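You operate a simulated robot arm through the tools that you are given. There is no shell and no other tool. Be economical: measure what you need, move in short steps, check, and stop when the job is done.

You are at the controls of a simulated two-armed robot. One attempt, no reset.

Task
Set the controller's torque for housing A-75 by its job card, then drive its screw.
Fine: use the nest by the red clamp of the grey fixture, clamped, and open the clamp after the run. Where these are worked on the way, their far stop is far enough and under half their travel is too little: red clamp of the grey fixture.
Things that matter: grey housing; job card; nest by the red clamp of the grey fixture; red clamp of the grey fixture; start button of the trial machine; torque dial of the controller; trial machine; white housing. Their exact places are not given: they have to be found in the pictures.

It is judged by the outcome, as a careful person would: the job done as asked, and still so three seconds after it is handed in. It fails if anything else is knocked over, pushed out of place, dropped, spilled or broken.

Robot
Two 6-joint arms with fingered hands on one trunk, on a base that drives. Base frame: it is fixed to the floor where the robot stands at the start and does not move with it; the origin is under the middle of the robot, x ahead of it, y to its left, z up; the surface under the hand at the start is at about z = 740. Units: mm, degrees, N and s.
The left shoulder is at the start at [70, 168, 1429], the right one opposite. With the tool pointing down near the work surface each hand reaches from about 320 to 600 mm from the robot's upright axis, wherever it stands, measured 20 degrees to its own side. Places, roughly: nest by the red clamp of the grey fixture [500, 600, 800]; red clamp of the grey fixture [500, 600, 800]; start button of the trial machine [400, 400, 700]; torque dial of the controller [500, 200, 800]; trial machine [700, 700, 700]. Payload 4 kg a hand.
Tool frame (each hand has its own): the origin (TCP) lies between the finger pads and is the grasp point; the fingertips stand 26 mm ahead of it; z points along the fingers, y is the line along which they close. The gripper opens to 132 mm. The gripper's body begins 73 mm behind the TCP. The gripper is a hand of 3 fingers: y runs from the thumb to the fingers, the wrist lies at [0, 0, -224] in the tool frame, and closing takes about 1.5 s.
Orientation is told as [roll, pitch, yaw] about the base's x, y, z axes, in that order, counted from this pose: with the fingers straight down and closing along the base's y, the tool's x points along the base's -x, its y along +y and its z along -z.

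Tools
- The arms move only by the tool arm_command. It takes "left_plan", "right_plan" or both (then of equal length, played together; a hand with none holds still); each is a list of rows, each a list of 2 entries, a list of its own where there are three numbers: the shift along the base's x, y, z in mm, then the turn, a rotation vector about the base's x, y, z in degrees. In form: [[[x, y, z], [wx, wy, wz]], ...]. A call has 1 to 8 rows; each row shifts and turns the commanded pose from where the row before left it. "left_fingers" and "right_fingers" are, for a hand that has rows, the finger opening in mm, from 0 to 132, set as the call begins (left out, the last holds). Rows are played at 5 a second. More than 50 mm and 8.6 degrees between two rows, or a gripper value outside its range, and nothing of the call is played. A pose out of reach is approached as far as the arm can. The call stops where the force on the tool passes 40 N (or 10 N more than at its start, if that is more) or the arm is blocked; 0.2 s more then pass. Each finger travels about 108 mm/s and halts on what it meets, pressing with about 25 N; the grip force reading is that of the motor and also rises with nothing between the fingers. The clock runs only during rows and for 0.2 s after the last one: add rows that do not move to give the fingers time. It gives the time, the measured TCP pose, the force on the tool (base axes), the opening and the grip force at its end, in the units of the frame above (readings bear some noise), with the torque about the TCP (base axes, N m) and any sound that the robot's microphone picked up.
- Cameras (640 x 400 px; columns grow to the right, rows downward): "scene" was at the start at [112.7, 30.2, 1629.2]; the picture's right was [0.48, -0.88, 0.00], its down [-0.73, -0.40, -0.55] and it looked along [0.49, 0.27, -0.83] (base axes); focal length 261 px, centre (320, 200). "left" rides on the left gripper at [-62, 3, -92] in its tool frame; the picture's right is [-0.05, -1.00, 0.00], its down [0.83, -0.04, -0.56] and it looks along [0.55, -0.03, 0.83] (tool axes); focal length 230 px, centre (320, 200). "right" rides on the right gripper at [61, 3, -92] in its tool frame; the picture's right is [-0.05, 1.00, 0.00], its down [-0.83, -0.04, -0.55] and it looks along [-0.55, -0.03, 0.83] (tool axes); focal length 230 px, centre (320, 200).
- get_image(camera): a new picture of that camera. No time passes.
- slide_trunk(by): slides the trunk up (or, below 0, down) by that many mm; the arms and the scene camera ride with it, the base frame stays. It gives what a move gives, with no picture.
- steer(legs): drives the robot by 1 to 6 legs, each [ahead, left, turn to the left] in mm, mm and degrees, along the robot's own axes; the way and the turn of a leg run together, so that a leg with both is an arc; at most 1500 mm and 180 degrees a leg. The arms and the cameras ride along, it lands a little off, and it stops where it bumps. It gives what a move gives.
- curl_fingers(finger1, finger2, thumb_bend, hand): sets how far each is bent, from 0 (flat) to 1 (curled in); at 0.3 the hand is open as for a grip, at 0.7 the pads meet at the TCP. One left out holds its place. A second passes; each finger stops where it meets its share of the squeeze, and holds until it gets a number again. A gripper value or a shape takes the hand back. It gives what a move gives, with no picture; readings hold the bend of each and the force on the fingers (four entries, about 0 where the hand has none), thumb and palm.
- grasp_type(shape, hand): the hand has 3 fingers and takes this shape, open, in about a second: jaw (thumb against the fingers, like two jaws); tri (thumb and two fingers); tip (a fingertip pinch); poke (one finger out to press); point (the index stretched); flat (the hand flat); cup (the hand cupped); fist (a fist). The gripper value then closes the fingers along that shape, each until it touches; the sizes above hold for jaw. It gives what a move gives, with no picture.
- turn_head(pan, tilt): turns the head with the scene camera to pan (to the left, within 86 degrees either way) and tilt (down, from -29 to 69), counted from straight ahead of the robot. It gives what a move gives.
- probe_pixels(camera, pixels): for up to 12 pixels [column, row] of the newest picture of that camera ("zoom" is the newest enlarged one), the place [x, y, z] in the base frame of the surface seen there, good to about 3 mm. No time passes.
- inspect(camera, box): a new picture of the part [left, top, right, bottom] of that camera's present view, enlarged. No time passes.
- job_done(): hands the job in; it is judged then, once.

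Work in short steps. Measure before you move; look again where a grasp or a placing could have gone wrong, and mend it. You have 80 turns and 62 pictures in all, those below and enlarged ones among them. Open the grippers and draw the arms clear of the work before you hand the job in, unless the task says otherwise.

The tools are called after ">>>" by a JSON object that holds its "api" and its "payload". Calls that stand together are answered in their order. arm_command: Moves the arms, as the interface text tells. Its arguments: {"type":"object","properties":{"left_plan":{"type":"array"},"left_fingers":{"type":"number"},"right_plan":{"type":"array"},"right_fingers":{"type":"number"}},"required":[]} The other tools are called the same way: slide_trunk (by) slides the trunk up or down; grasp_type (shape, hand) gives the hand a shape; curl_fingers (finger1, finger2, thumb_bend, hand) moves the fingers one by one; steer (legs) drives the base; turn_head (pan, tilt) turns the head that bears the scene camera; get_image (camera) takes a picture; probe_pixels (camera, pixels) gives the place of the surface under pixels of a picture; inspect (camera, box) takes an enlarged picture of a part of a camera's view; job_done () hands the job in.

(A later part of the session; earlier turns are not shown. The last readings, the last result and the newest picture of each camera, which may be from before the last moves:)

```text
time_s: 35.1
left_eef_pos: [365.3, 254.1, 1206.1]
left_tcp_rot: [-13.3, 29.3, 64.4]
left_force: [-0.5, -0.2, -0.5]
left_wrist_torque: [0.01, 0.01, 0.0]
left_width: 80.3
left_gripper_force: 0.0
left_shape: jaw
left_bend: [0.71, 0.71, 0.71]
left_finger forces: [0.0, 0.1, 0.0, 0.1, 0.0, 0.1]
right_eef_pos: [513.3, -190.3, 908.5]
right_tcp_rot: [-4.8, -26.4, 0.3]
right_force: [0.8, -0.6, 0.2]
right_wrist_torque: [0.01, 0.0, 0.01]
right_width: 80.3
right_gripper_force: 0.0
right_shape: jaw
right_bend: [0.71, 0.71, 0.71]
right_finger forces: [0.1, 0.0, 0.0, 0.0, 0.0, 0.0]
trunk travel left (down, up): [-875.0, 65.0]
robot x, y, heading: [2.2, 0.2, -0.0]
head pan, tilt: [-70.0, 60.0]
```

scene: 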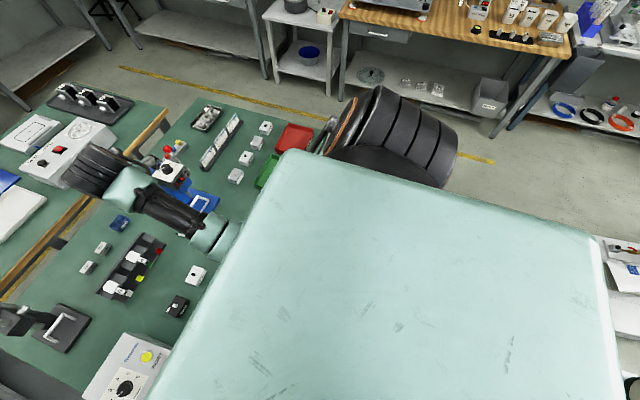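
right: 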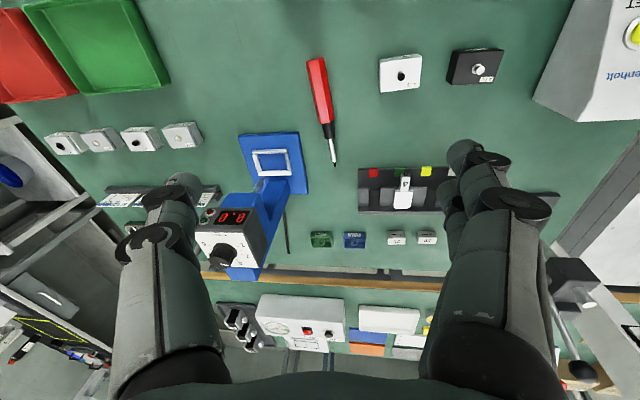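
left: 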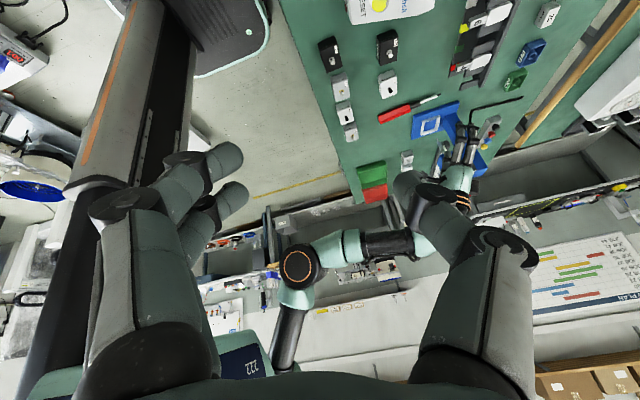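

Slow steps work: the right hand is at [513,-190,908]. I drive 365 mm left, to bring it over the dial.

>>> {"api": "steer", "payload": {"legs": [[0, 365, 0]]}}

>>> {"api": "turn_head", "payload": {"pan": -20, "tilt": 58}}

>>> {"api": "get_image", "payload": {"camera": "scene"}}

>>> {"api": "get_image", "payload": {"camera": "right"}}

```text
time_s: 37.4
left_eef_pos: [363.2, 605.1, 1206.4]
left_tcp_rot: [-13.3, 29.1, 64.8]
left_force: [0.6, -0.2, -1.1]
left_wrist_torque: [0.0, -0.01, 0.0]
left_width: 80.2
left_gripper_force: 0.0
left_shape: jaw
left_bend: [0.71, 0.71, 0.71]
left_finger forces: [0.0, 0.1, 0.1, 0.0, 0.0, 0.0]
right_eef_pos: [508.4, 163.4, 904.8]
right_tcp_rot: [-4.6, -25.8, 0.4]
right_force: [1.2, -0.3, -1.0]
right_wrist_torque: [0.01, 0.0, 0.01]
right_width: 80.3
right_gripper_force: 0.1
right_shape: jaw
right_bend: [0.71, 0.71, 0.71]
right_finger forces: [0.0, 0.0, 0.0, 0.1, 0.0, 0.0]
trunk travel left (down, up): [-875.0, 65.0]
robot x, y, heading: [-1.8, 352.9, 0.2]
head pan, tilt: [-70.0, 60.0]
```

```text
time_s: 38.5
left_eef_pos: [363.2, 606.7, 1206.0]
left_tcp_rot: [-13.3, 29.3, 64.8]
left_force: [0.4, 0.0, -0.4]
left_wrist_torque: [-0.03, -0.01, 0.03]
left_width: 80.2
left_gripper_force: 0.1
left_shape: jaw
left_bend: [0.71, 0.71, 0.71]
left_finger forces: [0.1, 0.0, 0.0, 0.0, 0.0, 0.0]
right_eef_pos: [508.3, 163.3, 904.1]
right_tcp_rot: [-4.9, -25.8, 0.7]
right_force: [0.0, 0.0, 0.5]
right_wrist_torque: [0.05, 0.02, 0.02]
right_width: 80.4
right_gripper_force: 0.1
right_shape: jaw
right_bend: [0.71, 0.71, 0.71]
right_finger forces: [0.0, 0.0, 0.0, 0.0, 0.1, 0.0]
trunk travel left (down, up): [-875.0, 65.0]
robot x, y, heading: [2.1, 350.4, 0.5]
head pan, tilt: [-20.0, 58.0]
```

```text
39 pictures are left
```

scene: 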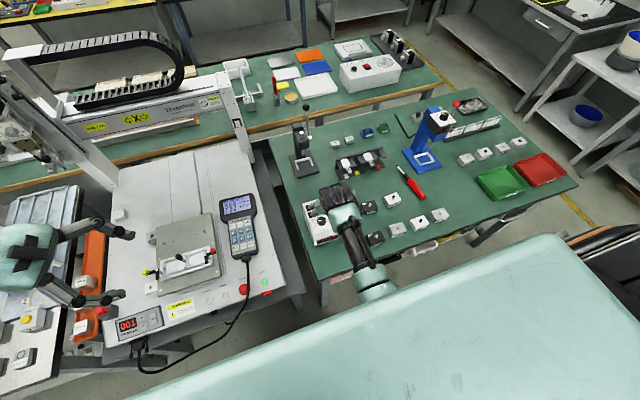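

```text
38 pictures are left
```

right: 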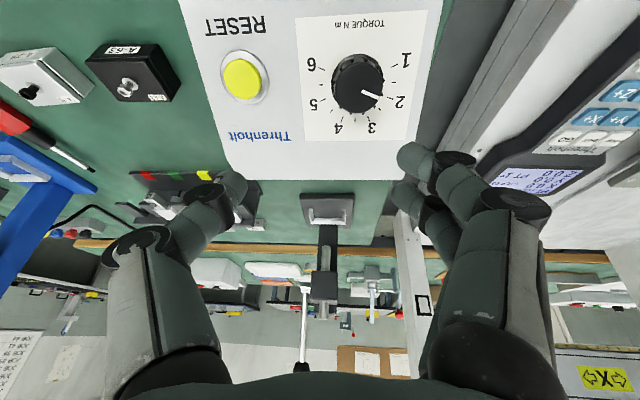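

Excellent: the right camera shows the dial at 2, and the fixture is now visible; zooming there.

>>> {"api": "inspect", "payload": {"camera": "scene", "box": [135, 205, 285, 300]}}

>>> {"api": "probe_pixels", "payload": {"camera": "right", "pixels": [[358, 80], [358, 98], [376, 97], [335, 88], [405, 60], [312, 64], [372, 128], [338, 128], [358, 60], [383, 80]]}}

```text
4.21 times, centred on (210, 252) of scene
```

zoom: 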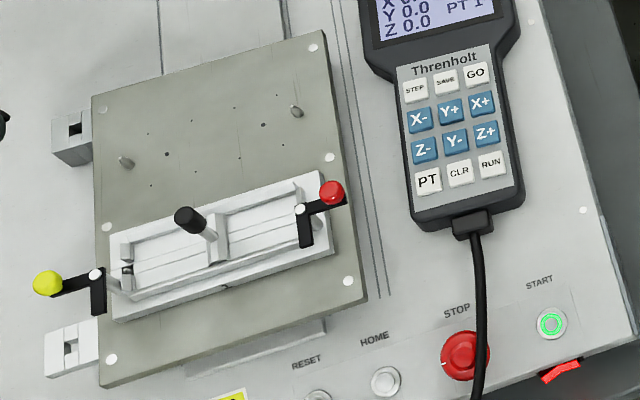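

```text
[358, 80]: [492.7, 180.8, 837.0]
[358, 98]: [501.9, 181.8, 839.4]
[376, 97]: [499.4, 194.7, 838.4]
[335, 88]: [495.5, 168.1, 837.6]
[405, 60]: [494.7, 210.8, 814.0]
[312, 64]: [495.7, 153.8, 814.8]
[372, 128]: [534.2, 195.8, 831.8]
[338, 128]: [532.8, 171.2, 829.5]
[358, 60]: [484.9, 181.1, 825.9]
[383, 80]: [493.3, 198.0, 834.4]
```

Knob centre is about [494,181,838]. I pre-twist the right hand by +66° about the panel normal, moving to a standoff 100 mm off the panel.

>>> {"api": "arm_command", "payload": {"right_plan": [[[-6, 2, 1], [1.6, 0.5, 7.6]], [[-6, 2, 1], [-2, 0, 7.6]], [[-6, 2, 1], [-2, 0, 7.6]], [[-6, 2, 1], [-3.3, 0, 7.6]], [[-6, 2, 1], [-3.3, 0, 7.6]], [[-5, 3, 0], [-3.3, 0, 7.6]], [[-5, 3, 0], [-3.3, 0, 7.6]], [[-5, 2, 0], [-3.3, 0, 7.6]]]}}

>>> {"api": "arm_command", "payload": {"right_plan": [[[0, 0, 0], [0, 0, 0]], [[0, 0, 0], [0, 0, 0]]]}}

```text
time_s: 40.3
left_eef_pos: [362.8, 607.7, 1206.0]
left_tcp_rot: [-13.3, 29.4, 64.7]
left_force: [-0.1, 0.0, 0.3]
left_wrist_torque: [-0.01, -0.04, -0.01]
left_width: 80.2
left_gripper_force: 0.1
left_shape: jaw
left_bend: [0.71, 0.71, 0.71]
left_finger forces: [0.0, 0.0, 0.0, 0.0, 0.2, 0.1]
right_eef_pos: [464.1, 182.8, 910.2]
right_tcp_rot: [-19.1, -12.7, 66.7]
right_force: [1.4, 1.3, -0.2]
right_wrist_torque: [0.04, -0.03, 0.01]
right_width: 80.0
right_gripper_force: 0.0
right_shape: jaw
right_bend: [0.71, 0.71, 0.71]
right_finger forces: [0.0, 0.0, 0.0, 0.0, 0.0, 0.0]
trunk travel left (down, up): [-875.0, 65.0]
robot x, y, heading: [-1.2, 353.9, 0.3]
head pan, tilt: [-20.0, 58.0]
```

```text
time_s: 40.9
left_eef_pos: [364.0, 607.1, 1206.0]
left_tcp_rot: [-13.3, 29.3, 64.8]
left_force: [-0.5, 0.0, 0.3]
left_wrist_torque: [0.0, 0.03, 0.0]
left_width: 80.5
left_gripper_force: 0.1
left_shape: jaw
left_bend: [0.71, 0.71, 0.71]
left_finger forces: [0.0, 0.0, 0.0, 0.0, 0.1, 0.1]
right_eef_pos: [463.9, 180.8, 911.0]
right_tcp_rot: [-19.0, -12.7, 66.4]
right_force: [-0.1, 0.0, -0.2]
right_wrist_torque: [0.0, -0.04, -0.04]
right_width: 80.2
right_gripper_force: 0.1
right_shape: jaw
right_bend: [0.71, 0.71, 0.71]
right_finger forces: [0.0, 0.1, 0.0, 0.0, 0.0, 0.0]
trunk travel left (down, up): [-875.0, 65.0]
robot x, y, heading: [3.4, 354.8, 0.1]
head pan, tilt: [-20.0, 58.0]
```

The hand is aligned within 4°. I correct that and descend 68 mm along the normal with a 60 mm opening.

>>> {"api": "arm_command", "payload": {"right_plan": [[[0, 0, 0], [-3.7, 0, 0]], [[4, 0, -9], [0, 0, 0]], [[4, 0, -9], [0, 0, 0]], [[4, 0, -9], [0, 0, 0]], [[4, 0, -9], [0, 0, 0]], [[4, 0, -9], [0, 0, 0]], [[3.5, 0, -9], [0, 0, 0]], [[3.5, 0, -8], [0, 0, 0]]], "right_fingers": 60}}

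>>> {"api": "get_image", "payload": {"camera": "right"}}

```text
time_s: 42.7
left_eef_pos: [363.6, 608.2, 1204.9]
left_tcp_rot: [-13.4, 29.3, 64.8]
left_force: [-0.3, 0.6, 0.4]
left_wrist_torque: [-0.04, 0.0, -0.02]
left_width: 80.4
left_gripper_force: 0.0
left_shape: jaw
left_bend: [0.71, 0.71, 0.71]
left_finger forces: [0.1, 0.0, 0.0, 0.0, 0.0, 0.1]
right_eef_pos: [493.2, 182.8, 847.8]
right_tcp_rot: [-20.7, -9.4, 66.8]
right_force: [-1.1, 0.0, 0.9]
right_wrist_torque: [-0.03, 0.0, 0.04]
right_width: 60.7
right_gripper_force: 0.0
right_shape: jaw
right_bend: [0.73, 0.73, 0.7]
right_finger forces: [0.0, 0.0, 0.0, 0.1, 0.0, 0.1]
trunk travel left (down, up): [-875.0, 65.0]
robot x, y, heading: [2.7, 348.2, 0.1]
head pan, tilt: [-20.0, 58.0]
```

```text
36 pictures are left
```

right: 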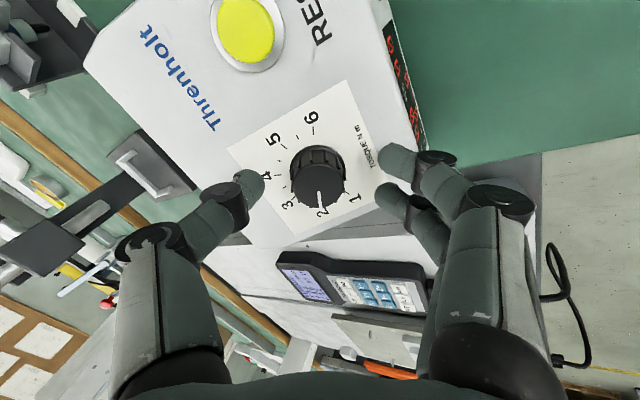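

The knob (318,175) lies between thumb and fingers. Closing.

>>> {"api": "arm_command", "payload": {"right_plan": [[[0, 0, 0], [0, 0, 0]], [[0, 0, 0], [0, 0, 0]], [[0, 0, 0], [0, 0, 0]], [[0, 0, 0], [0, 0, 0]], [[0, 0, 0], [0, 0, 0]], [[0, 0, 0], [0, 0, 0]]], "right_fingers": 5}}

>>> {"api": "get_image", "payload": {"camera": "right"}}

```text
time_s: 44.1
left_eef_pos: [363.6, 607.9, 1205.8]
left_tcp_rot: [-13.2, 29.3, 64.8]
left_force: [0.3, -0.2, 0.0]
left_wrist_torque: [0.04, 0.02, 0.0]
left_width: 80.5
left_gripper_force: 0.0
left_shape: jaw
left_bend: [0.71, 0.71, 0.71]
left_finger forces: [0.1, 0.0, 0.0, 0.0, 0.0, 0.0]
right_eef_pos: [491.3, 181.7, 848.6]
right_tcp_rot: [-20.7, -9.4, 66.8]
right_force: [4.0, 0.3, 0.7]
right_wrist_torque: [-0.01, -0.13, 0.0]
right_width: 19.9
right_gripper_force: 25.2
right_shape: jaw
right_bend: [0.72, 0.73, 0.7]
right_finger forces: [10.3, 11.0, 0.0, 0.1, 25.4, 0.1]
trunk travel left (down, up): [-875.0, 65.0]
robot x, y, heading: [-2.0, 350.9, 0.2]
head pan, tilt: [-20.0, 58.0]
```

```text
35 pictures are left
```

right: 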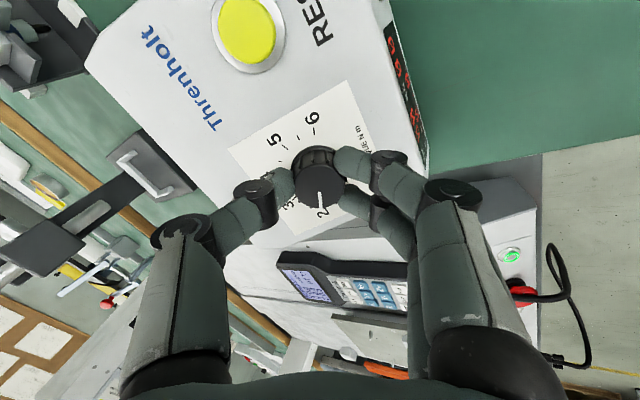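

Gripped (25 N). I twist clockwise by 68° and look at how the dial follows.

>>> {"api": "arm_command", "payload": {"right_plan": [[[0, 0, 0], [3.4, 0, -7.75]], [[0, 0, 0], [3.4, 0, -7.75]], [[0, 0, 0], [3.4, 0, -7.75]], [[0, 0, 0], [3.4, 0, -7.75]], [[0, 0, 0], [3.4, 0, -7.75]], [[0, 0, 0], [3.4, 0, -7.75]], [[0, 0, 0], [3.4, 0, -7.75]], [[0, 0, 0], [3.4, 0, -7.75]]]}}

>>> {"api": "get_image", "payload": {"camera": "right"}}

```text
time_s: 45.9
left_eef_pos: [363.8, 608.1, 1204.9]
left_tcp_rot: [-13.3, 29.5, 64.8]
left_force: [0.5, 0.3, -0.2]
left_wrist_torque: [0.01, 0.02, 0.0]
left_width: 80.2
left_gripper_force: 0.0
left_shape: jaw
left_bend: [0.71, 0.71, 0.71]
left_finger forces: [0.0, 0.0, 0.0, 0.1, 0.1, 0.0]
right_eef_pos: [491.7, 181.2, 849.1]
right_tcp_rot: [2.2, -23.2, -2.9]
right_force: [7.2, 0.8, 0.7]
right_wrist_torque: [0.02, -0.12, 0.04]
right_width: 19.9
right_gripper_force: 25.0
right_shape: jaw
right_bend: [0.72, 0.73, 0.7]
right_finger forces: [10.8, 13.8, 0.1, 0.1, 23.1, 0.0]
trunk travel left (down, up): [-875.0, 65.0]
robot x, y, heading: [0.7, 351.3, 0.4]
head pan, tilt: [-20.0, 58.0]
```

```text
34 pictures are left
```

right: 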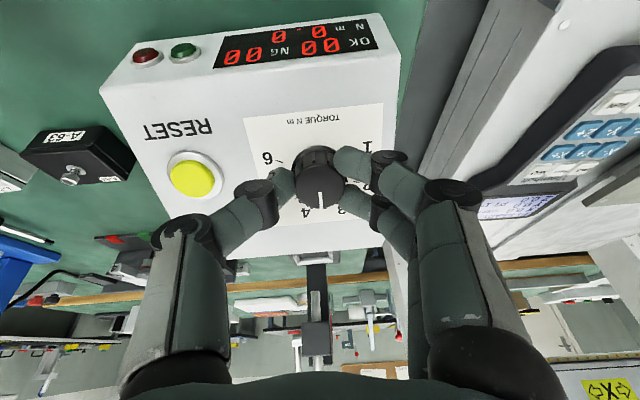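

The dial follows (pointer now midway between 3 and 4). Twist the remaining ~67°.

>>> {"api": "arm_command", "payload": {"right_plan": [[[0, 0, 0], [3.4, 0, -7.7]], [[0, 0, 0], [3.4, 0, -7.7]], [[0, 0, 0], [3.4, 0, -7.7]], [[0, 0, 0], [3.4, 0, -7.7]], [[0, 0, 0], [3.4, 0, -7.7]], [[0, 0, 0], [3.4, 0, -7.7]], [[0, 0, 0], [3.4, 0, -7.7]], [[0, 0, 0], [3.2, 0, -7.3]]]}}

>>> {"api": "inspect", "payload": {"camera": "right", "box": [220, 100, 420, 250]}}

```text
time_s: 47.7
left_eef_pos: [364.0, 608.3, 1204.6]
left_tcp_rot: [-13.3, 29.3, 64.8]
left_force: [-1.0, 0.4, 0.3]
left_wrist_torque: [-0.01, -0.02, -0.03]
left_width: 80.3
left_gripper_force: 0.0
left_shape: jaw
left_bend: [0.71, 0.71, 0.71]
left_finger forces: [0.1, 0.1, 0.0, 0.0, 0.1, 0.0]
right_eef_pos: [491.0, 182.8, 847.7]
right_tcp_rot: [23.5, -7.7, -71.0]
right_force: [4.4, 1.2, 4.3]
right_wrist_torque: [0.05, -0.18, 0.04]
right_width: 19.6
right_gripper_force: 24.8
right_shape: jaw
right_bend: [0.72, 0.73, 0.7]
right_finger forces: [14.4, 14.3, 0.0, 0.0, 21.8, 0.0]
trunk travel left (down, up): [-875.0, 65.0]
robot x, y, heading: [0.2, 354.9, 0.5]
head pan, tilt: [-20.0, 58.0]
```

```text
2.67 times, centred on (320, 175) of right
```

zoom: 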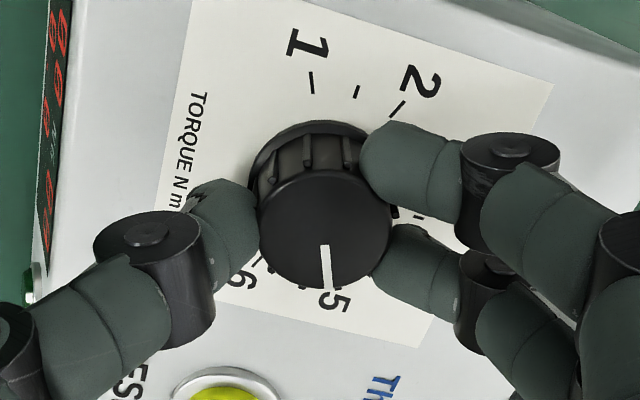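

Pointer is at 5. I open and back off along the normal, then check the dial.

>>> {"api": "arm_command", "payload": {"right_plan": [[[0, 0, 0], [0, 0, 0]], [[0, 0, 0], [0, 0, 0]], [[0, 0, 0], [0, 0, 0]], [[-4, 0, 9], [0, 0, 0]], [[-8, 0, 18], [0, 0, 0]], [[-8, 0, 18], [0, 0, 0]], [[-8, 0, 18], [0, 0, 0]], [[0, 0, 0], [0, 0, 0]]], "right_fingers": 70}}

>>> {"api": "inspect", "payload": {"camera": "right", "box": [200, 50, 440, 230]}}

```text
time_s: 49.5
left_eef_pos: [362.4, 607.6, 1205.0]
left_tcp_rot: [-13.3, 29.3, 64.9]
left_force: [-0.5, -0.1, 0.3]
left_wrist_torque: [0.0, 0.0, -0.02]
left_width: 80.4
left_gripper_force: 0.1
left_shape: jaw
left_bend: [0.71, 0.71, 0.71]
left_finger forces: [0.0, 0.0, 0.1, 0.0, 0.1, 0.0]
right_eef_pos: [468.0, 169.7, 913.4]
right_tcp_rot: [23.6, -9.3, -70.7]
right_force: [0.5, -0.4, 0.6]
right_wrist_torque: [-0.01, 0.02, -0.01]
right_width: 69.3
right_gripper_force: 0.1
right_shape: jaw
right_bend: [0.72, 0.72, 0.7]
right_finger forces: [0.0, 0.0, 0.0, 0.0, 0.0, 0.0]
trunk travel left (down, up): [-875.0, 65.0]
robot x, y, heading: [-1.2, 348.5, 0.4]
head pan, tilt: [-20.0, 58.0]
```

```text
2.22 times, centred on (320, 140) of right
```

zoom: 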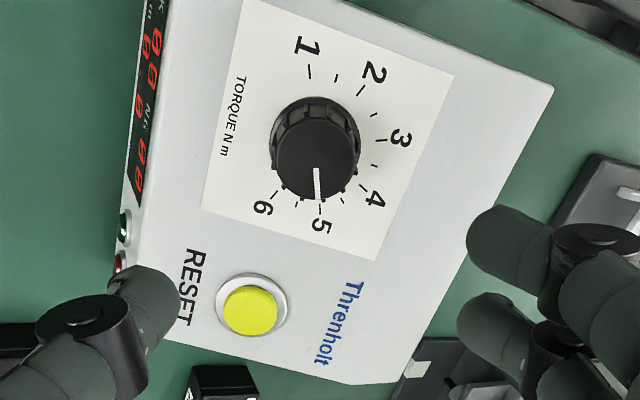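

The dial sits at 5. Now I untwist and level the right hand while raising it slightly, then drive right to the white housing A-75.

>>> {"api": "arm_command", "payload": {"right_plan": [[[5, 0, 5], [-3.5, 0, 7.8]], [[5, 0, 5], [-3.5, 0, 7.8]], [[5, 0, 5], [-3.5, 0, 7.8]], [[5, 0, 5], [-3.5, 0, 7.8]], [[5, 0, 5], [-3.5, 0, 7.8]], [[5, 0, 5], [-3.5, 0, 7.8]], [[5, 0, 0], [-3.5, 0, 7.8]], [[5, 0, 0], [-3.5, 0, 7.8]]]}}

>>> {"api": "arm_command", "payload": {"right_plan": [[[0, 0, 0], [0, 6, 0]], [[0, 0, 0], [0, 6, 0]], [[0, 0, 0], [0, 6, 0]], [[0, 0, 0], [0, 6, 0]], [[0, 0, 0], [0, 0, 0]]]}}

>>> {"api": "steer", "payload": {"legs": [[0, -330, 0]]}}

>>> {"api": "get_image", "payload": {"camera": "right"}}

```text
time_s: 51.3
left_eef_pos: [364.5, 608.7, 1206.0]
left_tcp_rot: [-13.3, 29.2, 64.7]
left_force: [0.5, -0.1, -1.0]
left_wrist_torque: [0.04, -0.01, 0.01]
left_width: 80.2
left_gripper_force: 0.0
left_shape: jaw
left_bend: [0.71, 0.71, 0.71]
left_finger forces: [0.1, 0.0, 0.1, 0.1, 0.0, 0.0]
right_eef_pos: [498.0, 172.3, 935.7]
right_tcp_rot: [-0.1, -23.0, -0.6]
right_force: [-0.7, 0.5, -0.4]
right_wrist_torque: [-0.01, 0.06, 0.03]
right_width: 69.2
right_gripper_force: 0.1
right_shape: jaw
right_bend: [0.72, 0.72, 0.7]
right_finger forces: [0.0, 0.1, 0.1, 0.0, 0.1, 0.1]
trunk travel left (down, up): [-875.0, 65.0]
robot x, y, heading: [2.9, 354.1, 0.3]
head pan, tilt: [-20.0, 58.0]
```

```text
time_s: 52.5
left_eef_pos: [363.3, 607.6, 1207.0]
left_tcp_rot: [-13.3, 29.3, 64.8]
left_force: [-0.5, -0.2, 0.8]
left_wrist_torque: [0.03, 0.02, -0.04]
left_width: 80.3
left_gripper_force: 0.0
left_shape: jaw
left_bend: [0.71, 0.71, 0.71]
left_finger forces: [0.0, 0.0, 0.0, 0.1, 0.0, 0.0]
right_eef_pos: [502.7, 182.2, 941.5]
right_tcp_rot: [0.7, 0.6, -1.1]
right_force: [0.0, 0.4, -0.7]
right_wrist_torque: [0.01, -0.03, 0.04]
right_width: 69.6
right_gripper_force: 0.0
right_shape: jaw
right_bend: [0.72, 0.72, 0.7]
right_finger forces: [0.1, 0.0, 0.0, 0.1, 0.1, 0.1]
trunk travel left (down, up): [-875.0, 65.0]
robot x, y, heading: [1.5, 354.4, 0.5]
head pan, tilt: [-20.0, 58.0]
```

```text
time_s: 54.7
left_eef_pos: [364.6, 283.4, 1205.5]
left_tcp_rot: [-13.3, 29.3, 64.9]
left_force: [-0.4, 0.6, -0.9]
left_wrist_torque: [-0.01, 0.0, 0.03]
left_width: 80.5
left_gripper_force: 0.0
left_shape: jaw
left_bend: [0.71, 0.71, 0.71]
left_finger forces: [0.1, 0.0, 0.0, 0.0, 0.0, 0.1]
right_eef_pos: [505.2, -141.6, 942.0]
right_tcp_rot: [0.6, 0.5, -1.0]
right_force: [0.4, 0.0, 0.2]
right_wrist_torque: [0.01, 0.01, 0.01]
right_width: 69.6
right_gripper_force: 0.2
right_shape: jaw
right_bend: [0.72, 0.72, 0.7]
right_finger forces: [0.1, 0.0, 0.1, 0.1, 0.1, 0.0]
trunk travel left (down, up): [-875.0, 65.0]
robot x, y, heading: [-0.9, 25.5, 0.3]
head pan, tilt: [-20.0, 58.0]
```

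```text
31 pictures are left
```

right: 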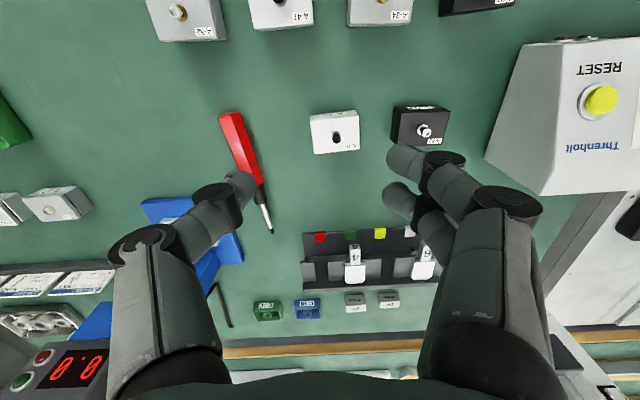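

A-75 is at (335,132) in the right view. Probing its corners, bench, and screw top.

>>> {"api": "probe_pixels", "payload": {"camera": "right", "pixels": [[312, 117], [353, 113], [357, 146], [317, 150], [337, 136], [335, 120], [300, 132], [375, 125], [391, 110], [228, 135], [335, 160], [345, 125]]}}

>>> {"api": "inspect", "payload": {"camera": "right", "box": [270, 90, 400, 170]}}

```text
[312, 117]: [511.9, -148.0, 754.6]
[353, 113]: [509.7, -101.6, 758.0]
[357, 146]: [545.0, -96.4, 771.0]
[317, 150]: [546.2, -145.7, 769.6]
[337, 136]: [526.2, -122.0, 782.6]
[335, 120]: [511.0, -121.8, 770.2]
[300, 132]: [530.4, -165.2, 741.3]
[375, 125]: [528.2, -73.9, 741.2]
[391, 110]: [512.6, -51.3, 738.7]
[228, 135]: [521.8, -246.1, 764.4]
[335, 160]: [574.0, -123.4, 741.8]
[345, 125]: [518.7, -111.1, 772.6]
```

```text
4.92 times, centred on (335, 130) of right
```

zoom: 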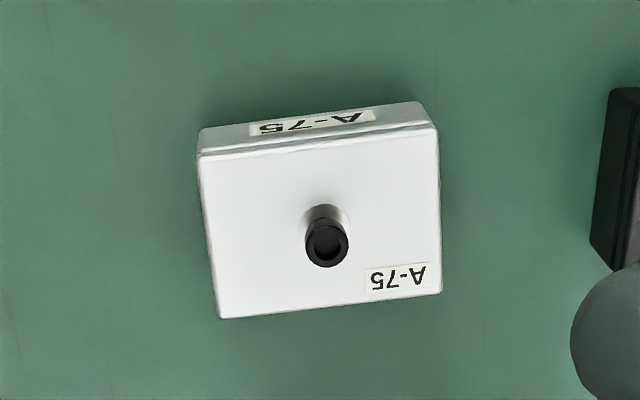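

Housing is ~54 (y) × 40 (x) × 30 high, centre [528,-122], yaw ~+2.5°. Before choosing the grip I look at the fixture more closely.

>>> {"api": "turn_head", "payload": {"pan": 50, "tilt": 45}}

>>> {"api": "get_image", "payload": {"camera": "scene"}}

```text
time_s: 56.1
left_eef_pos: [364.5, 282.5, 1205.6]
left_tcp_rot: [-13.3, 29.2, 64.9]
left_force: [0.0, -0.1, 0.8]
left_wrist_torque: [0.0, 0.0, 0.04]
left_width: 80.7
left_gripper_force: 0.1
left_shape: jaw
left_bend: [0.71, 0.71, 0.71]
left_finger forces: [0.0, 0.1, 0.0, 0.0, 0.1, 0.1]
right_eef_pos: [504.5, -143.4, 940.7]
right_tcp_rot: [0.7, 0.5, -1.0]
right_force: [-0.2, -0.2, -0.2]
right_wrist_torque: [0.01, 0.0, 0.01]
right_width: 69.8
right_gripper_force: 0.1
right_shape: jaw
right_bend: [0.72, 0.72, 0.7]
right_finger forces: [0.0, 0.0, 0.1, 0.0, 0.0, 0.0]
trunk travel left (down, up): [-875.0, 65.0]
robot x, y, heading: [0.5, 27.1, 0.2]
head pan, tilt: [50.0, 45.0]
```

```text
29 pictures are left
```

scene: 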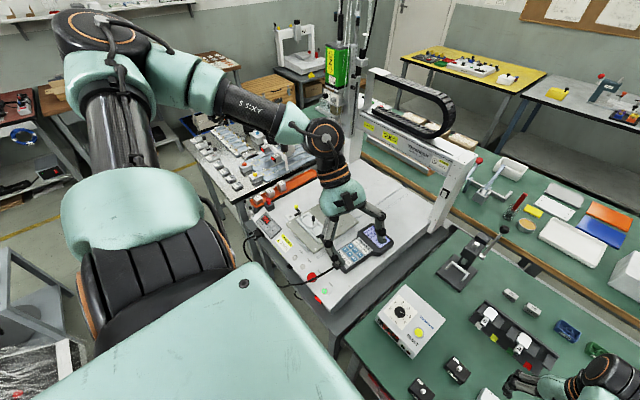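

Zooming on what is visible of the fixture near (325,235).

>>> {"api": "inspect", "payload": {"camera": "scene", "box": [275, 200, 355, 250]}}

```text
8.00 times, centred on (315, 225) of scene
```

zoom: 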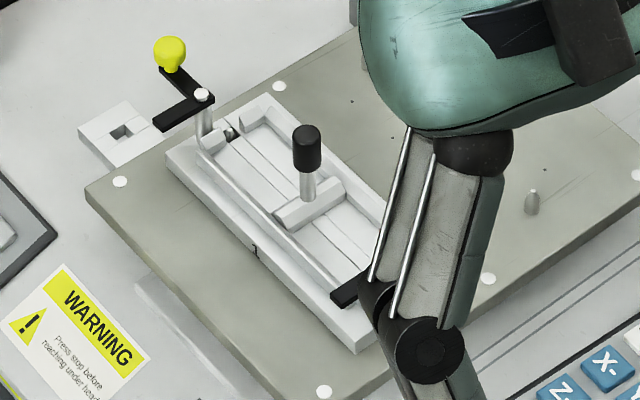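

>>> {"api": "probe_pixels", "payload": {"camera": "zoom", "pixels": [[250, 160], [270, 185], [200, 190], [185, 165], [235, 225], [270, 115], [310, 205], [342, 245], [345, 298], [202, 94], [170, 125], [345, 330]]}}

```text
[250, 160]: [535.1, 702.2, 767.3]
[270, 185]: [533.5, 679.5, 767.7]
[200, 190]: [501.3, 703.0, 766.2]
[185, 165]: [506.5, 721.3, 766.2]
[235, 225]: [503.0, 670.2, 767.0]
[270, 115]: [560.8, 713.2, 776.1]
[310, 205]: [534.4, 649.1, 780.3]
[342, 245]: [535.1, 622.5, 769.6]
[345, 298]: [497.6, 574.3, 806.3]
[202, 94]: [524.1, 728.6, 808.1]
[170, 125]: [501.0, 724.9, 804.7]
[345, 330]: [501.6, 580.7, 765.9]
```

The nest floor is ~z 767 with low walls (~776), and clamp posts stand at the nest's ends, so I'll grip the housing across x with the thumb on the robot's side. I turn the right hand to yaw ≈ -87 above the housing and lower the trunk.

>>> {"api": "arm_command", "payload": {"right_plan": [[[3, 2.6, 0], [0, 0, -8]], [[3, 2.6, 0], [0, 0, -8]], [[3, 2.6, 0], [0, 0, -8]], [[3, 2.6, 0], [0, 0, -8]], [[3, 2.6, 0], [0, 0, -8]], [[3, 2.6, 0], [0, 0, -8]], [[3, 2.6, 0], [0, 0, -8]], [[3, 2.6, 0], [0, 0, -8]]], "right_fingers": 75}}

>>> {"api": "arm_command", "payload": {"right_plan": [[[0, 0, 0], [0, 0, -8]], [[0, 0, 0], [0, 0, -8]], [[0, 0, 0], [0, 0, -6.5]], [[0, 0, 0], [0, 0, 0]]]}}

>>> {"api": "slide_trunk", "payload": {"by": -110}}

>>> {"api": "get_image", "payload": {"camera": "right"}}

```text
time_s: 57.9
left_eef_pos: [363.7, 281.9, 1204.3]
left_tcp_rot: [-13.3, 29.4, 64.9]
left_force: [1.0, 1.2, 0.6]
left_wrist_torque: [0.0, -0.03, 0.03]
left_width: 80.2
left_gripper_force: 0.0
left_shape: jaw
left_bend: [0.71, 0.71, 0.71]
left_finger forces: [0.0, 0.1, 0.1, 0.1, 0.0, 0.0]
right_eef_pos: [528.9, -122.7, 940.6]
right_tcp_rot: [0.7, 0.5, -65.1]
right_force: [-0.3, 0.9, 0.3]
right_wrist_torque: [-0.01, -0.01, 0.02]
right_width: 74.3
right_gripper_force: 0.0
right_shape: jaw
right_bend: [0.72, 0.72, 0.7]
right_finger forces: [0.0, 0.0, 0.0, 0.0, 0.0, 0.0]
trunk travel left (down, up): [-875.0, 65.0]
robot x, y, heading: [2.4, 27.6, 0.3]
head pan, tilt: [50.0, 45.0]
```

```text
time_s: 58.9
left_eef_pos: [364.8, 282.7, 1204.7]
left_tcp_rot: [-13.3, 29.3, 64.9]
left_force: [0.5, 0.0, 0.4]
left_wrist_torque: [0.0, 0.0, 0.0]
left_width: 80.0
left_gripper_force: 0.0
left_shape: jaw
left_bend: [0.71, 0.71, 0.71]
left_finger forces: [0.0, 0.1, 0.0, 0.0, 0.0, 0.1]
right_eef_pos: [529.6, -122.4, 941.4]
right_tcp_rot: [0.7, 0.5, -87.5]
right_force: [1.0, 0.0, 0.6]
right_wrist_torque: [0.02, -0.02, 0.03]
right_width: 74.3
right_gripper_force: 0.0
right_shape: jaw
right_bend: [0.72, 0.72, 0.7]
right_finger forces: [0.0, 0.0, 0.0, 0.1, 0.1, 0.0]
trunk travel left (down, up): [-875.0, 65.0]
robot x, y, heading: [-1.7, 26.4, 0.7]
head pan, tilt: [50.0, 45.0]
```

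```text
time_s: 60.3
left_eef_pos: [364.4, 281.0, 1097.0]
left_tcp_rot: [-13.3, 29.4, 64.9]
left_force: [-0.3, 0.6, 0.7]
left_wrist_torque: [0.03, -0.01, -0.03]
left_width: 80.3
left_gripper_force: 0.1
left_shape: jaw
left_bend: [0.71, 0.71, 0.71]
left_finger forces: [0.0, 0.0, 0.0, 0.0, 0.0, 0.1]
right_eef_pos: [528.1, -122.0, 830.9]
right_tcp_rot: [0.6, 0.5, -87.5]
right_force: [-0.1, -0.3, 0.9]
right_wrist_torque: [-0.01, 0.04, 0.01]
right_width: 74.2
right_gripper_force: 0.0
right_shape: jaw
right_bend: [0.72, 0.72, 0.7]
right_finger forces: [0.1, 0.0, 0.0, 0.0, 0.0, 0.1]
trunk travel left (down, up): [-765.0, 175.0]
robot x, y, heading: [2.9, 27.5, 0.3]
head pan, tilt: [50.0, 45.0]
```

```text
27 pictures are left
```

right: 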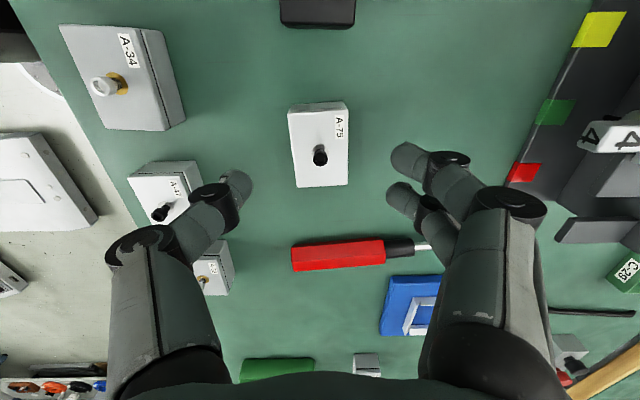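

The housing lies between the jaws. Descend 52 mm and close.

>>> {"api": "arm_command", "payload": {"right_plan": [[[0, 0, -10], [0, 0, 0]], [[0, 0, -10], [0, 0, 0]], [[0, 0, -10], [0, 0, 0]], [[0, 0, -10], [0, 0, 0]], [[0, 0, -8], [0, 0, 0]], [[0, 0, -4], [0, 0, 0]], [[0, 0, 0], [0, 0, 0]]]}}

>>> {"api": "arm_command", "payload": {"right_plan": [[[0, 0, 0], [0, 0, 0]], [[0, 0, 0], [0, 0, 0]], [[0, 0, 0], [0, 0, 0]], [[0, 0, 0], [0, 0, 0]], [[0, 0, 0], [0, 0, 0]], [[0, 0, 0], [0, 0, 0]]], "right_fingers": 25}}

>>> {"api": "get_image", "payload": {"camera": "right"}}

```text
time_s: 61.9
left_eef_pos: [364.8, 282.1, 1095.7]
left_tcp_rot: [-13.3, 29.3, 65.0]
left_force: [0.2, 0.9, 0.4]
left_wrist_torque: [0.02, 0.0, 0.0]
left_width: 80.5
left_gripper_force: 0.0
left_shape: jaw
left_bend: [0.71, 0.71, 0.71]
left_finger forces: [0.0, 0.0, 0.0, 0.1, 0.0, 0.0]
right_eef_pos: [528.0, -121.7, 779.5]
right_tcp_rot: [0.7, 0.5, -87.4]
right_force: [0.5, -0.3, 0.3]
right_wrist_torque: [0.02, -0.01, -0.02]
right_width: 74.4
right_gripper_force: 0.1
right_shape: jaw
right_bend: [0.72, 0.72, 0.7]
right_finger forces: [0.0, 0.0, 0.1, 0.0, 0.0, 0.0]
trunk travel left (down, up): [-765.0, 175.0]
robot x, y, heading: [3.0, 24.0, 0.2]
head pan, tilt: [50.0, 45.0]
```

```text
time_s: 63.3
left_eef_pos: [364.5, 282.2, 1095.5]
left_tcp_rot: [-13.4, 29.3, 64.9]
left_force: [0.0, 0.2, 1.2]
left_wrist_torque: [0.0, 0.02, 0.01]
left_width: 80.4
left_gripper_force: 0.0
left_shape: jaw
left_bend: [0.71, 0.71, 0.71]
left_finger forces: [0.0, 0.0, 0.1, 0.1, 0.0, 0.0]
right_eef_pos: [529.0, -121.4, 778.9]
right_tcp_rot: [0.7, 0.6, -87.5]
right_force: [0.0, 0.7, -0.3]
right_wrist_torque: [-0.02, -0.02, 0.01]
right_width: 33.6
right_gripper_force: 25.0
right_shape: jaw
right_bend: [0.73, 0.73, 0.7]
right_finger forces: [11.4, 11.2, 0.0, 0.0, 22.6, 0.1]
trunk travel left (down, up): [-765.0, 175.0]
robot x, y, heading: [0.9, 24.6, 0.6]
head pan, tilt: [50.0, 45.0]
```

```text
26 pictures are left
```

right: 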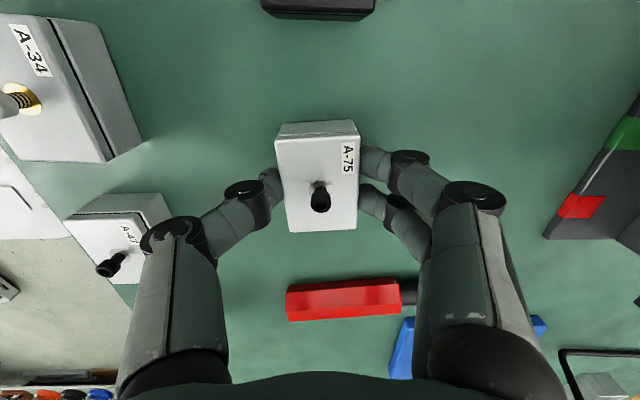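

Held firmly. I lift with the trunk and drive left toward the fixture.

>>> {"api": "slide_trunk", "payload": {"by": 160}}

>>> {"api": "steer", "payload": {"legs": [[0, 350, 0], [0, 370, 0]]}}

>>> {"api": "get_image", "payload": {"camera": "right"}}

>>> {"api": "turn_head", "payload": {"pan": -15, "tilt": 60}}

>>> {"api": "get_image", "payload": {"camera": "scene"}}

```text
time_s: 65.2
left_eef_pos: [363.5, 282.4, 1254.8]
left_tcp_rot: [-13.3, 29.3, 64.9]
left_force: [0.3, -0.4, 0.6]
left_wrist_torque: [-0.03, -0.01, 0.0]
left_width: 80.2
left_gripper_force: 0.0
left_shape: jaw
left_bend: [0.71, 0.71, 0.71]
left_finger forces: [0.1, 0.0, 0.1, 0.0, 0.1, 0.0]
right_eef_pos: [528.3, -121.9, 938.6]
right_tcp_rot: [0.7, 0.4, -87.5]
right_force: [-1.0, -0.5, -1.1]
right_wrist_torque: [0.0, 0.0, 0.01]
right_width: 33.4
right_gripper_force: 24.8
right_shape: jaw
right_bend: [0.73, 0.73, 0.7]
right_finger forces: [11.3, 11.4, 0.1, 0.1, 22.6, 0.1]
trunk travel left (down, up): [-925.0, 15.0]
robot x, y, heading: [1.4, 29.0, 0.5]
head pan, tilt: [50.0, 45.0]
```

```text
time_s: 69.4
left_eef_pos: [357.0, 999.9, 1256.4]
left_tcp_rot: [-13.2, 29.2, 65.3]
left_force: [0.4, -0.2, 0.5]
left_wrist_torque: [0.03, 0.0, 0.03]
left_width: 80.7
left_gripper_force: 0.0
left_shape: jaw
left_bend: [0.71, 0.71, 0.71]
left_finger forces: [0.0, 0.0, 0.0, 0.1, 0.1, 0.1]
right_eef_pos: [523.0, 597.6, 938.4]
right_tcp_rot: [0.8, 0.6, -87.1]
right_force: [-0.2, 0.7, -1.4]
right_wrist_torque: [0.04, -0.02, 0.0]
right_width: 33.7
right_gripper_force: 25.0
right_shape: jaw
right_bend: [0.73, 0.73, 0.7]
right_finger forces: [11.3, 11.3, 0.1, 0.2, 22.6, 0.0]
trunk travel left (down, up): [-925.0, 15.0]
robot x, y, heading: [-6.8, 744.2, 0.9]
head pan, tilt: [50.0, 45.0]
```

```text
25 pictures are left
```

right: 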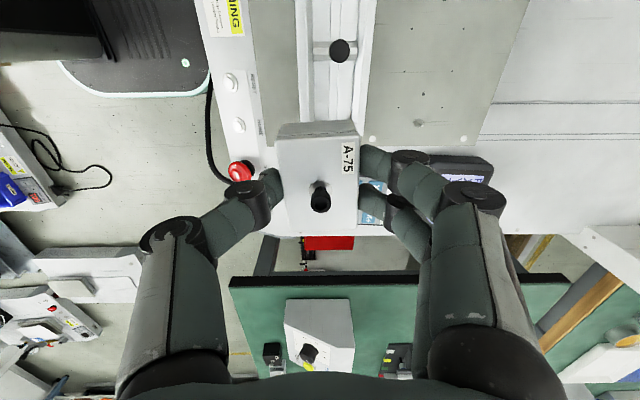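

```text
time_s: 70.8
left_eef_pos: [354.8, 1001.6, 1255.3]
left_tcp_rot: [-13.4, 29.2, 65.3]
left_force: [-0.6, -0.1, -0.2]
left_wrist_torque: [0.01, -0.03, -0.01]
left_width: 80.4
left_gripper_force: 0.1
left_shape: jaw
left_bend: [0.71, 0.71, 0.71]
left_finger forces: [0.0, 0.1, 0.0, 0.0, 0.0, 0.0]
right_eef_pos: [522.3, 598.0, 939.4]
right_tcp_rot: [0.7, 0.4, -87.1]
right_force: [0.2, -0.5, -0.9]
right_wrist_torque: [0.0, 0.01, 0.01]
right_width: 33.8
right_gripper_force: 25.1
right_shape: jaw
right_bend: [0.73, 0.73, 0.7]
right_finger forces: [11.3, 11.3, 0.1, 0.1, 22.6, 0.0]
trunk travel left (down, up): [-925.0, 15.0]
robot x, y, heading: [-9.9, 745.9, 0.7]
head pan, tilt: [-15.0, 60.0]
```

```text
24 pictures are left
```

scene: 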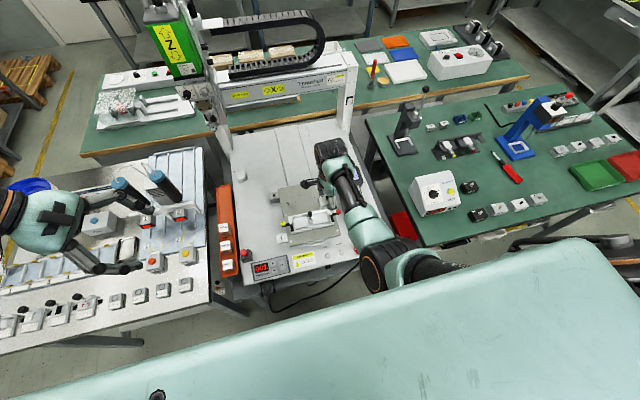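

Arrived over the machine. Zooming into the fixture from the head.

>>> {"api": "inspect", "payload": {"camera": "scene", "box": [265, 175, 355, 250]}}

```text
5.33 times, centred on (310, 212) of scene
```

zoom: 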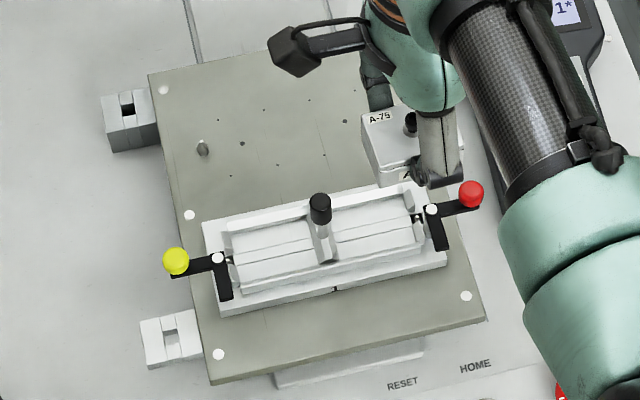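

Probing the right nest's bounds and the clamp parts.

>>> {"api": "probe_pixels", "payload": {"camera": "zoom", "pixels": [[431, 209], [441, 248], [471, 188], [375, 225], [380, 245], [385, 262], [370, 207], [412, 195], [420, 238], [340, 235], [325, 205], [400, 275]]}}

>>> {"api": "inspect", "payload": {"camera": "scene", "box": [306, 193, 336, 220]}}

```text
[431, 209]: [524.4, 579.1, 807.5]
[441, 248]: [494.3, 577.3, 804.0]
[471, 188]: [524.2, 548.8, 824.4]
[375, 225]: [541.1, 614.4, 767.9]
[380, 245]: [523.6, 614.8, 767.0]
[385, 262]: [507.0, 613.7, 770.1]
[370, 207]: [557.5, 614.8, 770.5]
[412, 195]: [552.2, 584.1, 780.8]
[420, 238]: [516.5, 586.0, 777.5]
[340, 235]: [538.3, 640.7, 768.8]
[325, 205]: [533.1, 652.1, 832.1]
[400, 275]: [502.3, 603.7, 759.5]
```

```text
14.81 times, centred on (321, 206) of scene
```

zoom: 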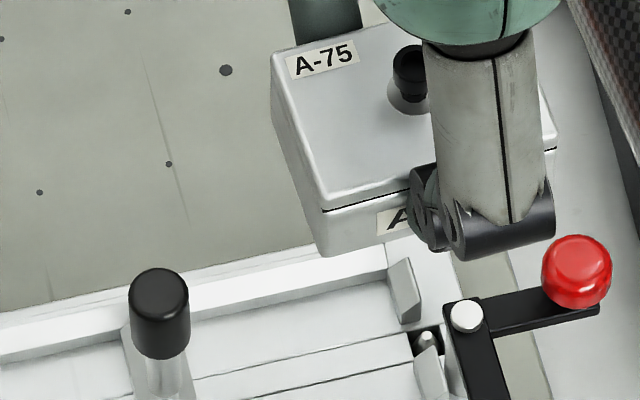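

>>> {"api": "probe_pixels", "payload": {"camera": "zoom", "pixels": [[250, 265], [250, 280], [250, 295], [250, 310], [250, 325], [250, 345], [250, 390], [395, 290], [410, 300], [425, 370], [120, 360], [195, 370]]}}

>>> {"api": "inspect", "payload": {"camera": "scene", "box": [312, 205, 342, 230]}}

```text
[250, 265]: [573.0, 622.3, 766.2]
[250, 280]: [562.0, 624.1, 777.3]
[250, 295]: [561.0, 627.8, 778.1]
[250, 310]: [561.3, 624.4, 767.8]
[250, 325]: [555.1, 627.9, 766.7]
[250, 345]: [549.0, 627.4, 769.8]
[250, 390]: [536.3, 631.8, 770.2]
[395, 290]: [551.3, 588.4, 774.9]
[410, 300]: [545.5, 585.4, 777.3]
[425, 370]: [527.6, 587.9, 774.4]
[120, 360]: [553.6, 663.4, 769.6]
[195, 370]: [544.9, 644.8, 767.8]
```

```text
16.00 times, centred on (327, 218) of scene
```

zoom: 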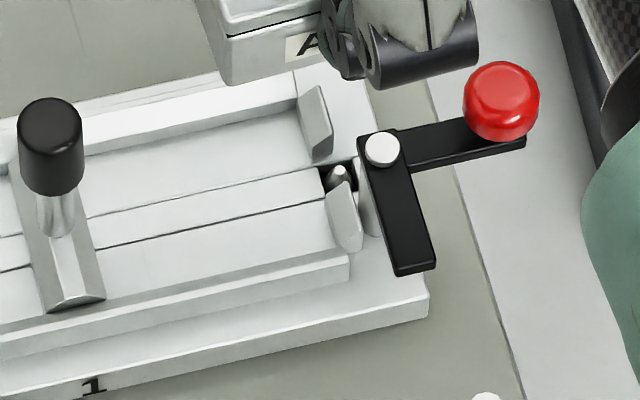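

>>> {"api": "probe_pixels", "payload": {"camera": "zoom", "pixels": [[200, 150], [200, 185], [200, 205], [200, 230], [200, 260], [200, 275], [200, 285], [200, 300], [105, 260], [350, 240], [330, 150], [380, 150]]}}

>>> {"api": "probe_pixels", "payload": {"camera": "right", "pixels": [[280, 150], [352, 140], [285, 225], [355, 222], [320, 200], [338, 50]]}}

```text
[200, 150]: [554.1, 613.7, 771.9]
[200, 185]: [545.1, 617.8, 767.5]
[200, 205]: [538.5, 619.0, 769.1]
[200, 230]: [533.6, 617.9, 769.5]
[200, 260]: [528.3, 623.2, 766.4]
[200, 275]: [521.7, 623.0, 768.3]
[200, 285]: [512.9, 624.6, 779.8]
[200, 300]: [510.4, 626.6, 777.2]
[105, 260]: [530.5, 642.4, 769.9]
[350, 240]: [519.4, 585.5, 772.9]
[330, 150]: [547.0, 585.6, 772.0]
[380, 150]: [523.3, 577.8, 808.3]
```

```text
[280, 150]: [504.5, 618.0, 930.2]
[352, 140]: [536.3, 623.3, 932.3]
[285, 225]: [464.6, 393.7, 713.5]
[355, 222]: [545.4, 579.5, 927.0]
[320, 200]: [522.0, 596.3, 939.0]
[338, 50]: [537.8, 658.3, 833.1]
```

Nest: x 515–559, y 587–642, floor 767; centre ≈ [537,614.5]. I lower with the trunk 75 mm, then align x, y and yaw.

>>> {"api": "slide_trunk", "payload": {"by": -75}}

>>> {"api": "arm_command", "payload": {"right_plan": [[[5, 5, 0], [0, 0, -1]], [[5, 5, 0], [0, 0, -1]], [[4, 4, 0], [0, 0, -0.9]], [[0, 2, 0], [-0.7, 0, 0]], [[0, 0, 0], [0, 0, 0]]]}}

>>> {"api": "get_image", "payload": {"camera": "right"}}

```text
time_s: 71.9
left_eef_pos: [356.3, 1002.0, 1180.3]
left_tcp_rot: [-13.2, 29.3, 65.3]
left_force: [-0.2, 1.0, -0.1]
left_wrist_torque: [0.03, 0.0, 0.05]
left_width: 80.5
left_gripper_force: 0.1
left_shape: jaw
left_bend: [0.71, 0.71, 0.71]
left_finger forces: [0.0, 0.1, 0.0, 0.0, 0.0, 0.0]
right_eef_pos: [523.2, 599.8, 864.0]
right_tcp_rot: [0.7, 0.5, -87.0]
right_force: [0.2, 0.0, -0.7]
right_wrist_torque: [0.0, 0.02, 0.02]
right_width: 33.8
right_gripper_force: 24.9
right_shape: jaw
right_bend: [0.73, 0.73, 0.7]
right_finger forces: [11.3, 11.3, 0.1, 0.0, 22.6, 0.1]
trunk travel left (down, up): [-850.0, 90.0]
robot x, y, heading: [-4.8, 745.3, 0.7]
head pan, tilt: [-15.0, 60.0]
```

```text
time_s: 73.1
left_eef_pos: [355.8, 1003.3, 1180.6]
left_tcp_rot: [-13.3, 29.3, 65.4]
left_force: [-0.1, -0.3, -0.8]
left_wrist_torque: [0.01, 0.01, 0.02]
left_width: 80.3
left_gripper_force: 0.1
left_shape: jaw
left_bend: [0.71, 0.71, 0.71]
left_finger forces: [0.0, 0.1, 0.0, 0.0, 0.1, 0.0]
right_eef_pos: [535.7, 615.9, 864.1]
right_tcp_rot: [0.7, -0.2, -90.0]
right_force: [0.1, 0.2, -0.8]
right_wrist_torque: [0.02, -0.02, -0.01]
right_width: 33.6
right_gripper_force: 25.6
right_shape: jaw
right_bend: [0.73, 0.73, 0.7]
right_finger forces: [11.3, 11.3, 0.0, 0.0, 22.7, 0.1]
trunk travel left (down, up): [-850.0, 90.0]
robot x, y, heading: [-4.4, 745.0, 0.7]
head pan, tilt: [-15.0, 60.0]
```

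```text
20 pictures are left
```

right: 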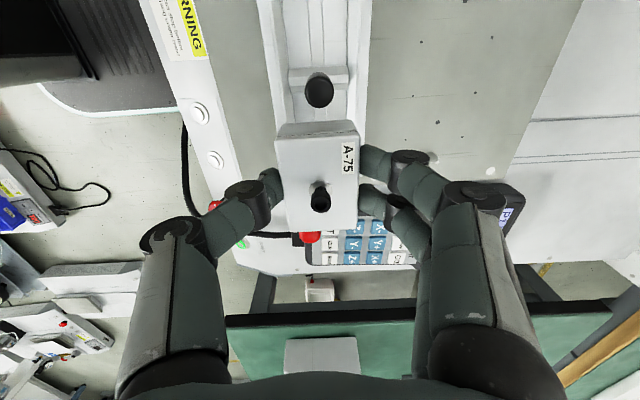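

Lower to just above the walls (TCP 820), then check alignment from the head.

>>> {"api": "arm_command", "payload": {"right_plan": [[[0.5, -0.7, -8], [0, 0, 0]], [[0.5, -0.7, -8], [0, 0, 0]], [[0, 0, -8], [0, 0, 0]], [[0, 0, -8], [0, 0, 0]], [[0, 0, -8], [0, 0, 0]], [[0, 0, -4], [0, 0, 0]], [[0, 0, 0], [0, 0, 0]]]}}

>>> {"api": "inspect", "payload": {"camera": "scene", "box": [305, 190, 345, 225]}}

```text
time_s: 74.7
left_eef_pos: [355.2, 1005.2, 1180.2]
left_tcp_rot: [-13.3, 29.4, 65.3]
left_force: [-0.1, 0.0, 0.2]
left_wrist_torque: [0.02, -0.03, 0.03]
left_width: 80.4
left_gripper_force: 0.1
left_shape: jaw
left_bend: [0.71, 0.71, 0.71]
left_finger forces: [0.0, 0.0, 0.0, 0.1, 0.0, 0.0]
right_eef_pos: [537.0, 615.7, 820.2]
right_tcp_rot: [0.8, -0.2, -90.1]
right_force: [1.7, 11.6, 8.6]
right_wrist_torque: [-0.08, 0.06, -0.1]
right_width: 34.7
right_gripper_force: 25.5
right_shape: jaw
right_bend: [0.72, 0.74, 0.71]
right_finger forces: [12.1, 15.1, 0.0, 0.0, 25.1, 0.0]
trunk travel left (down, up): [-850.0, 90.0]
robot x, y, heading: [-7.3, 744.2, 0.7]
head pan, tilt: [-15.0, 60.0]
```

```text
11.43 times, centred on (325, 208) of scene
```

zoom: 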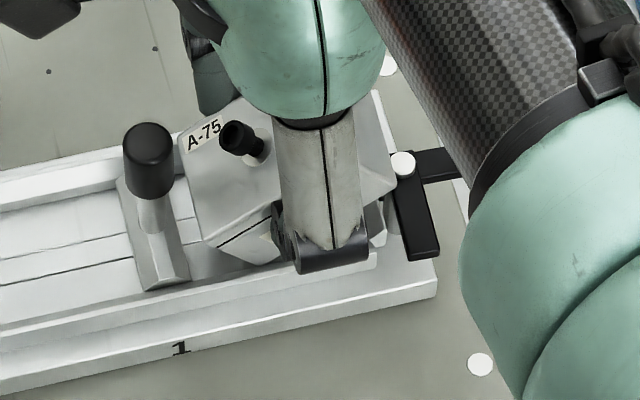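

The housing's right end caught on the clamp side and it tilted in the grip. I lift 28 mm and look.

>>> {"api": "arm_command", "payload": {"right_plan": [[[0, 2, 6], [0, 0, 0]], [[0, 0, 8], [0, 0, 0]], [[0, 0, 8], [0, 0, 0]], [[0, 0, 6], [0, 0, 0]], [[0, 0, 0], [0, 0, 0]]]}}

>>> {"api": "inspect", "payload": {"camera": "scene", "box": [305, 190, 345, 225]}}

>>> {"api": "inspect", "payload": {"camera": "right", "box": [240, 80, 400, 260]}}

```text
time_s: 75.9
left_eef_pos: [355.2, 1001.9, 1180.6]
left_tcp_rot: [-13.3, 29.3, 65.3]
left_force: [-1.2, -1.2, 0.1]
left_wrist_torque: [0.04, -0.01, 0.03]
left_width: 80.2
left_gripper_force: 0.1
left_shape: jaw
left_bend: [0.71, 0.71, 0.71]
left_finger forces: [0.1, 0.0, 0.0, 0.0, 0.0, 0.0]
right_eef_pos: [537.7, 615.8, 847.2]
right_tcp_rot: [0.6, -0.2, -90.0]
right_force: [-0.4, 0.3, -1.7]
right_wrist_torque: [-0.01, -0.01, 0.01]
right_width: 34.8
right_gripper_force: 25.1
right_shape: jaw
right_bend: [0.73, 0.74, 0.71]
right_finger forces: [12.2, 12.3, 0.0, 0.0, 24.5, 0.0]
trunk travel left (down, up): [-850.0, 90.0]
robot x, y, heading: [-2.0, 746.7, 0.6]
head pan, tilt: [-15.0, 60.0]
```

```text
11.43 times, centred on (325, 208) of scene
```

zoom: 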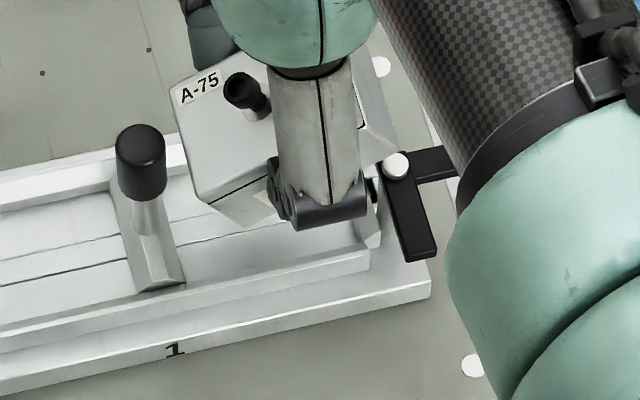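

```text
2.22 times, centred on (320, 170) of right
```

zoom: 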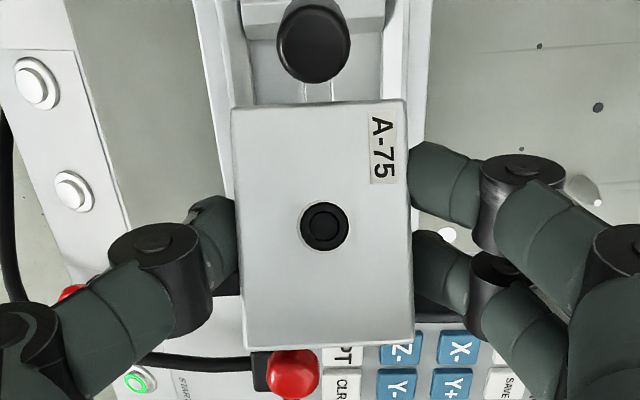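

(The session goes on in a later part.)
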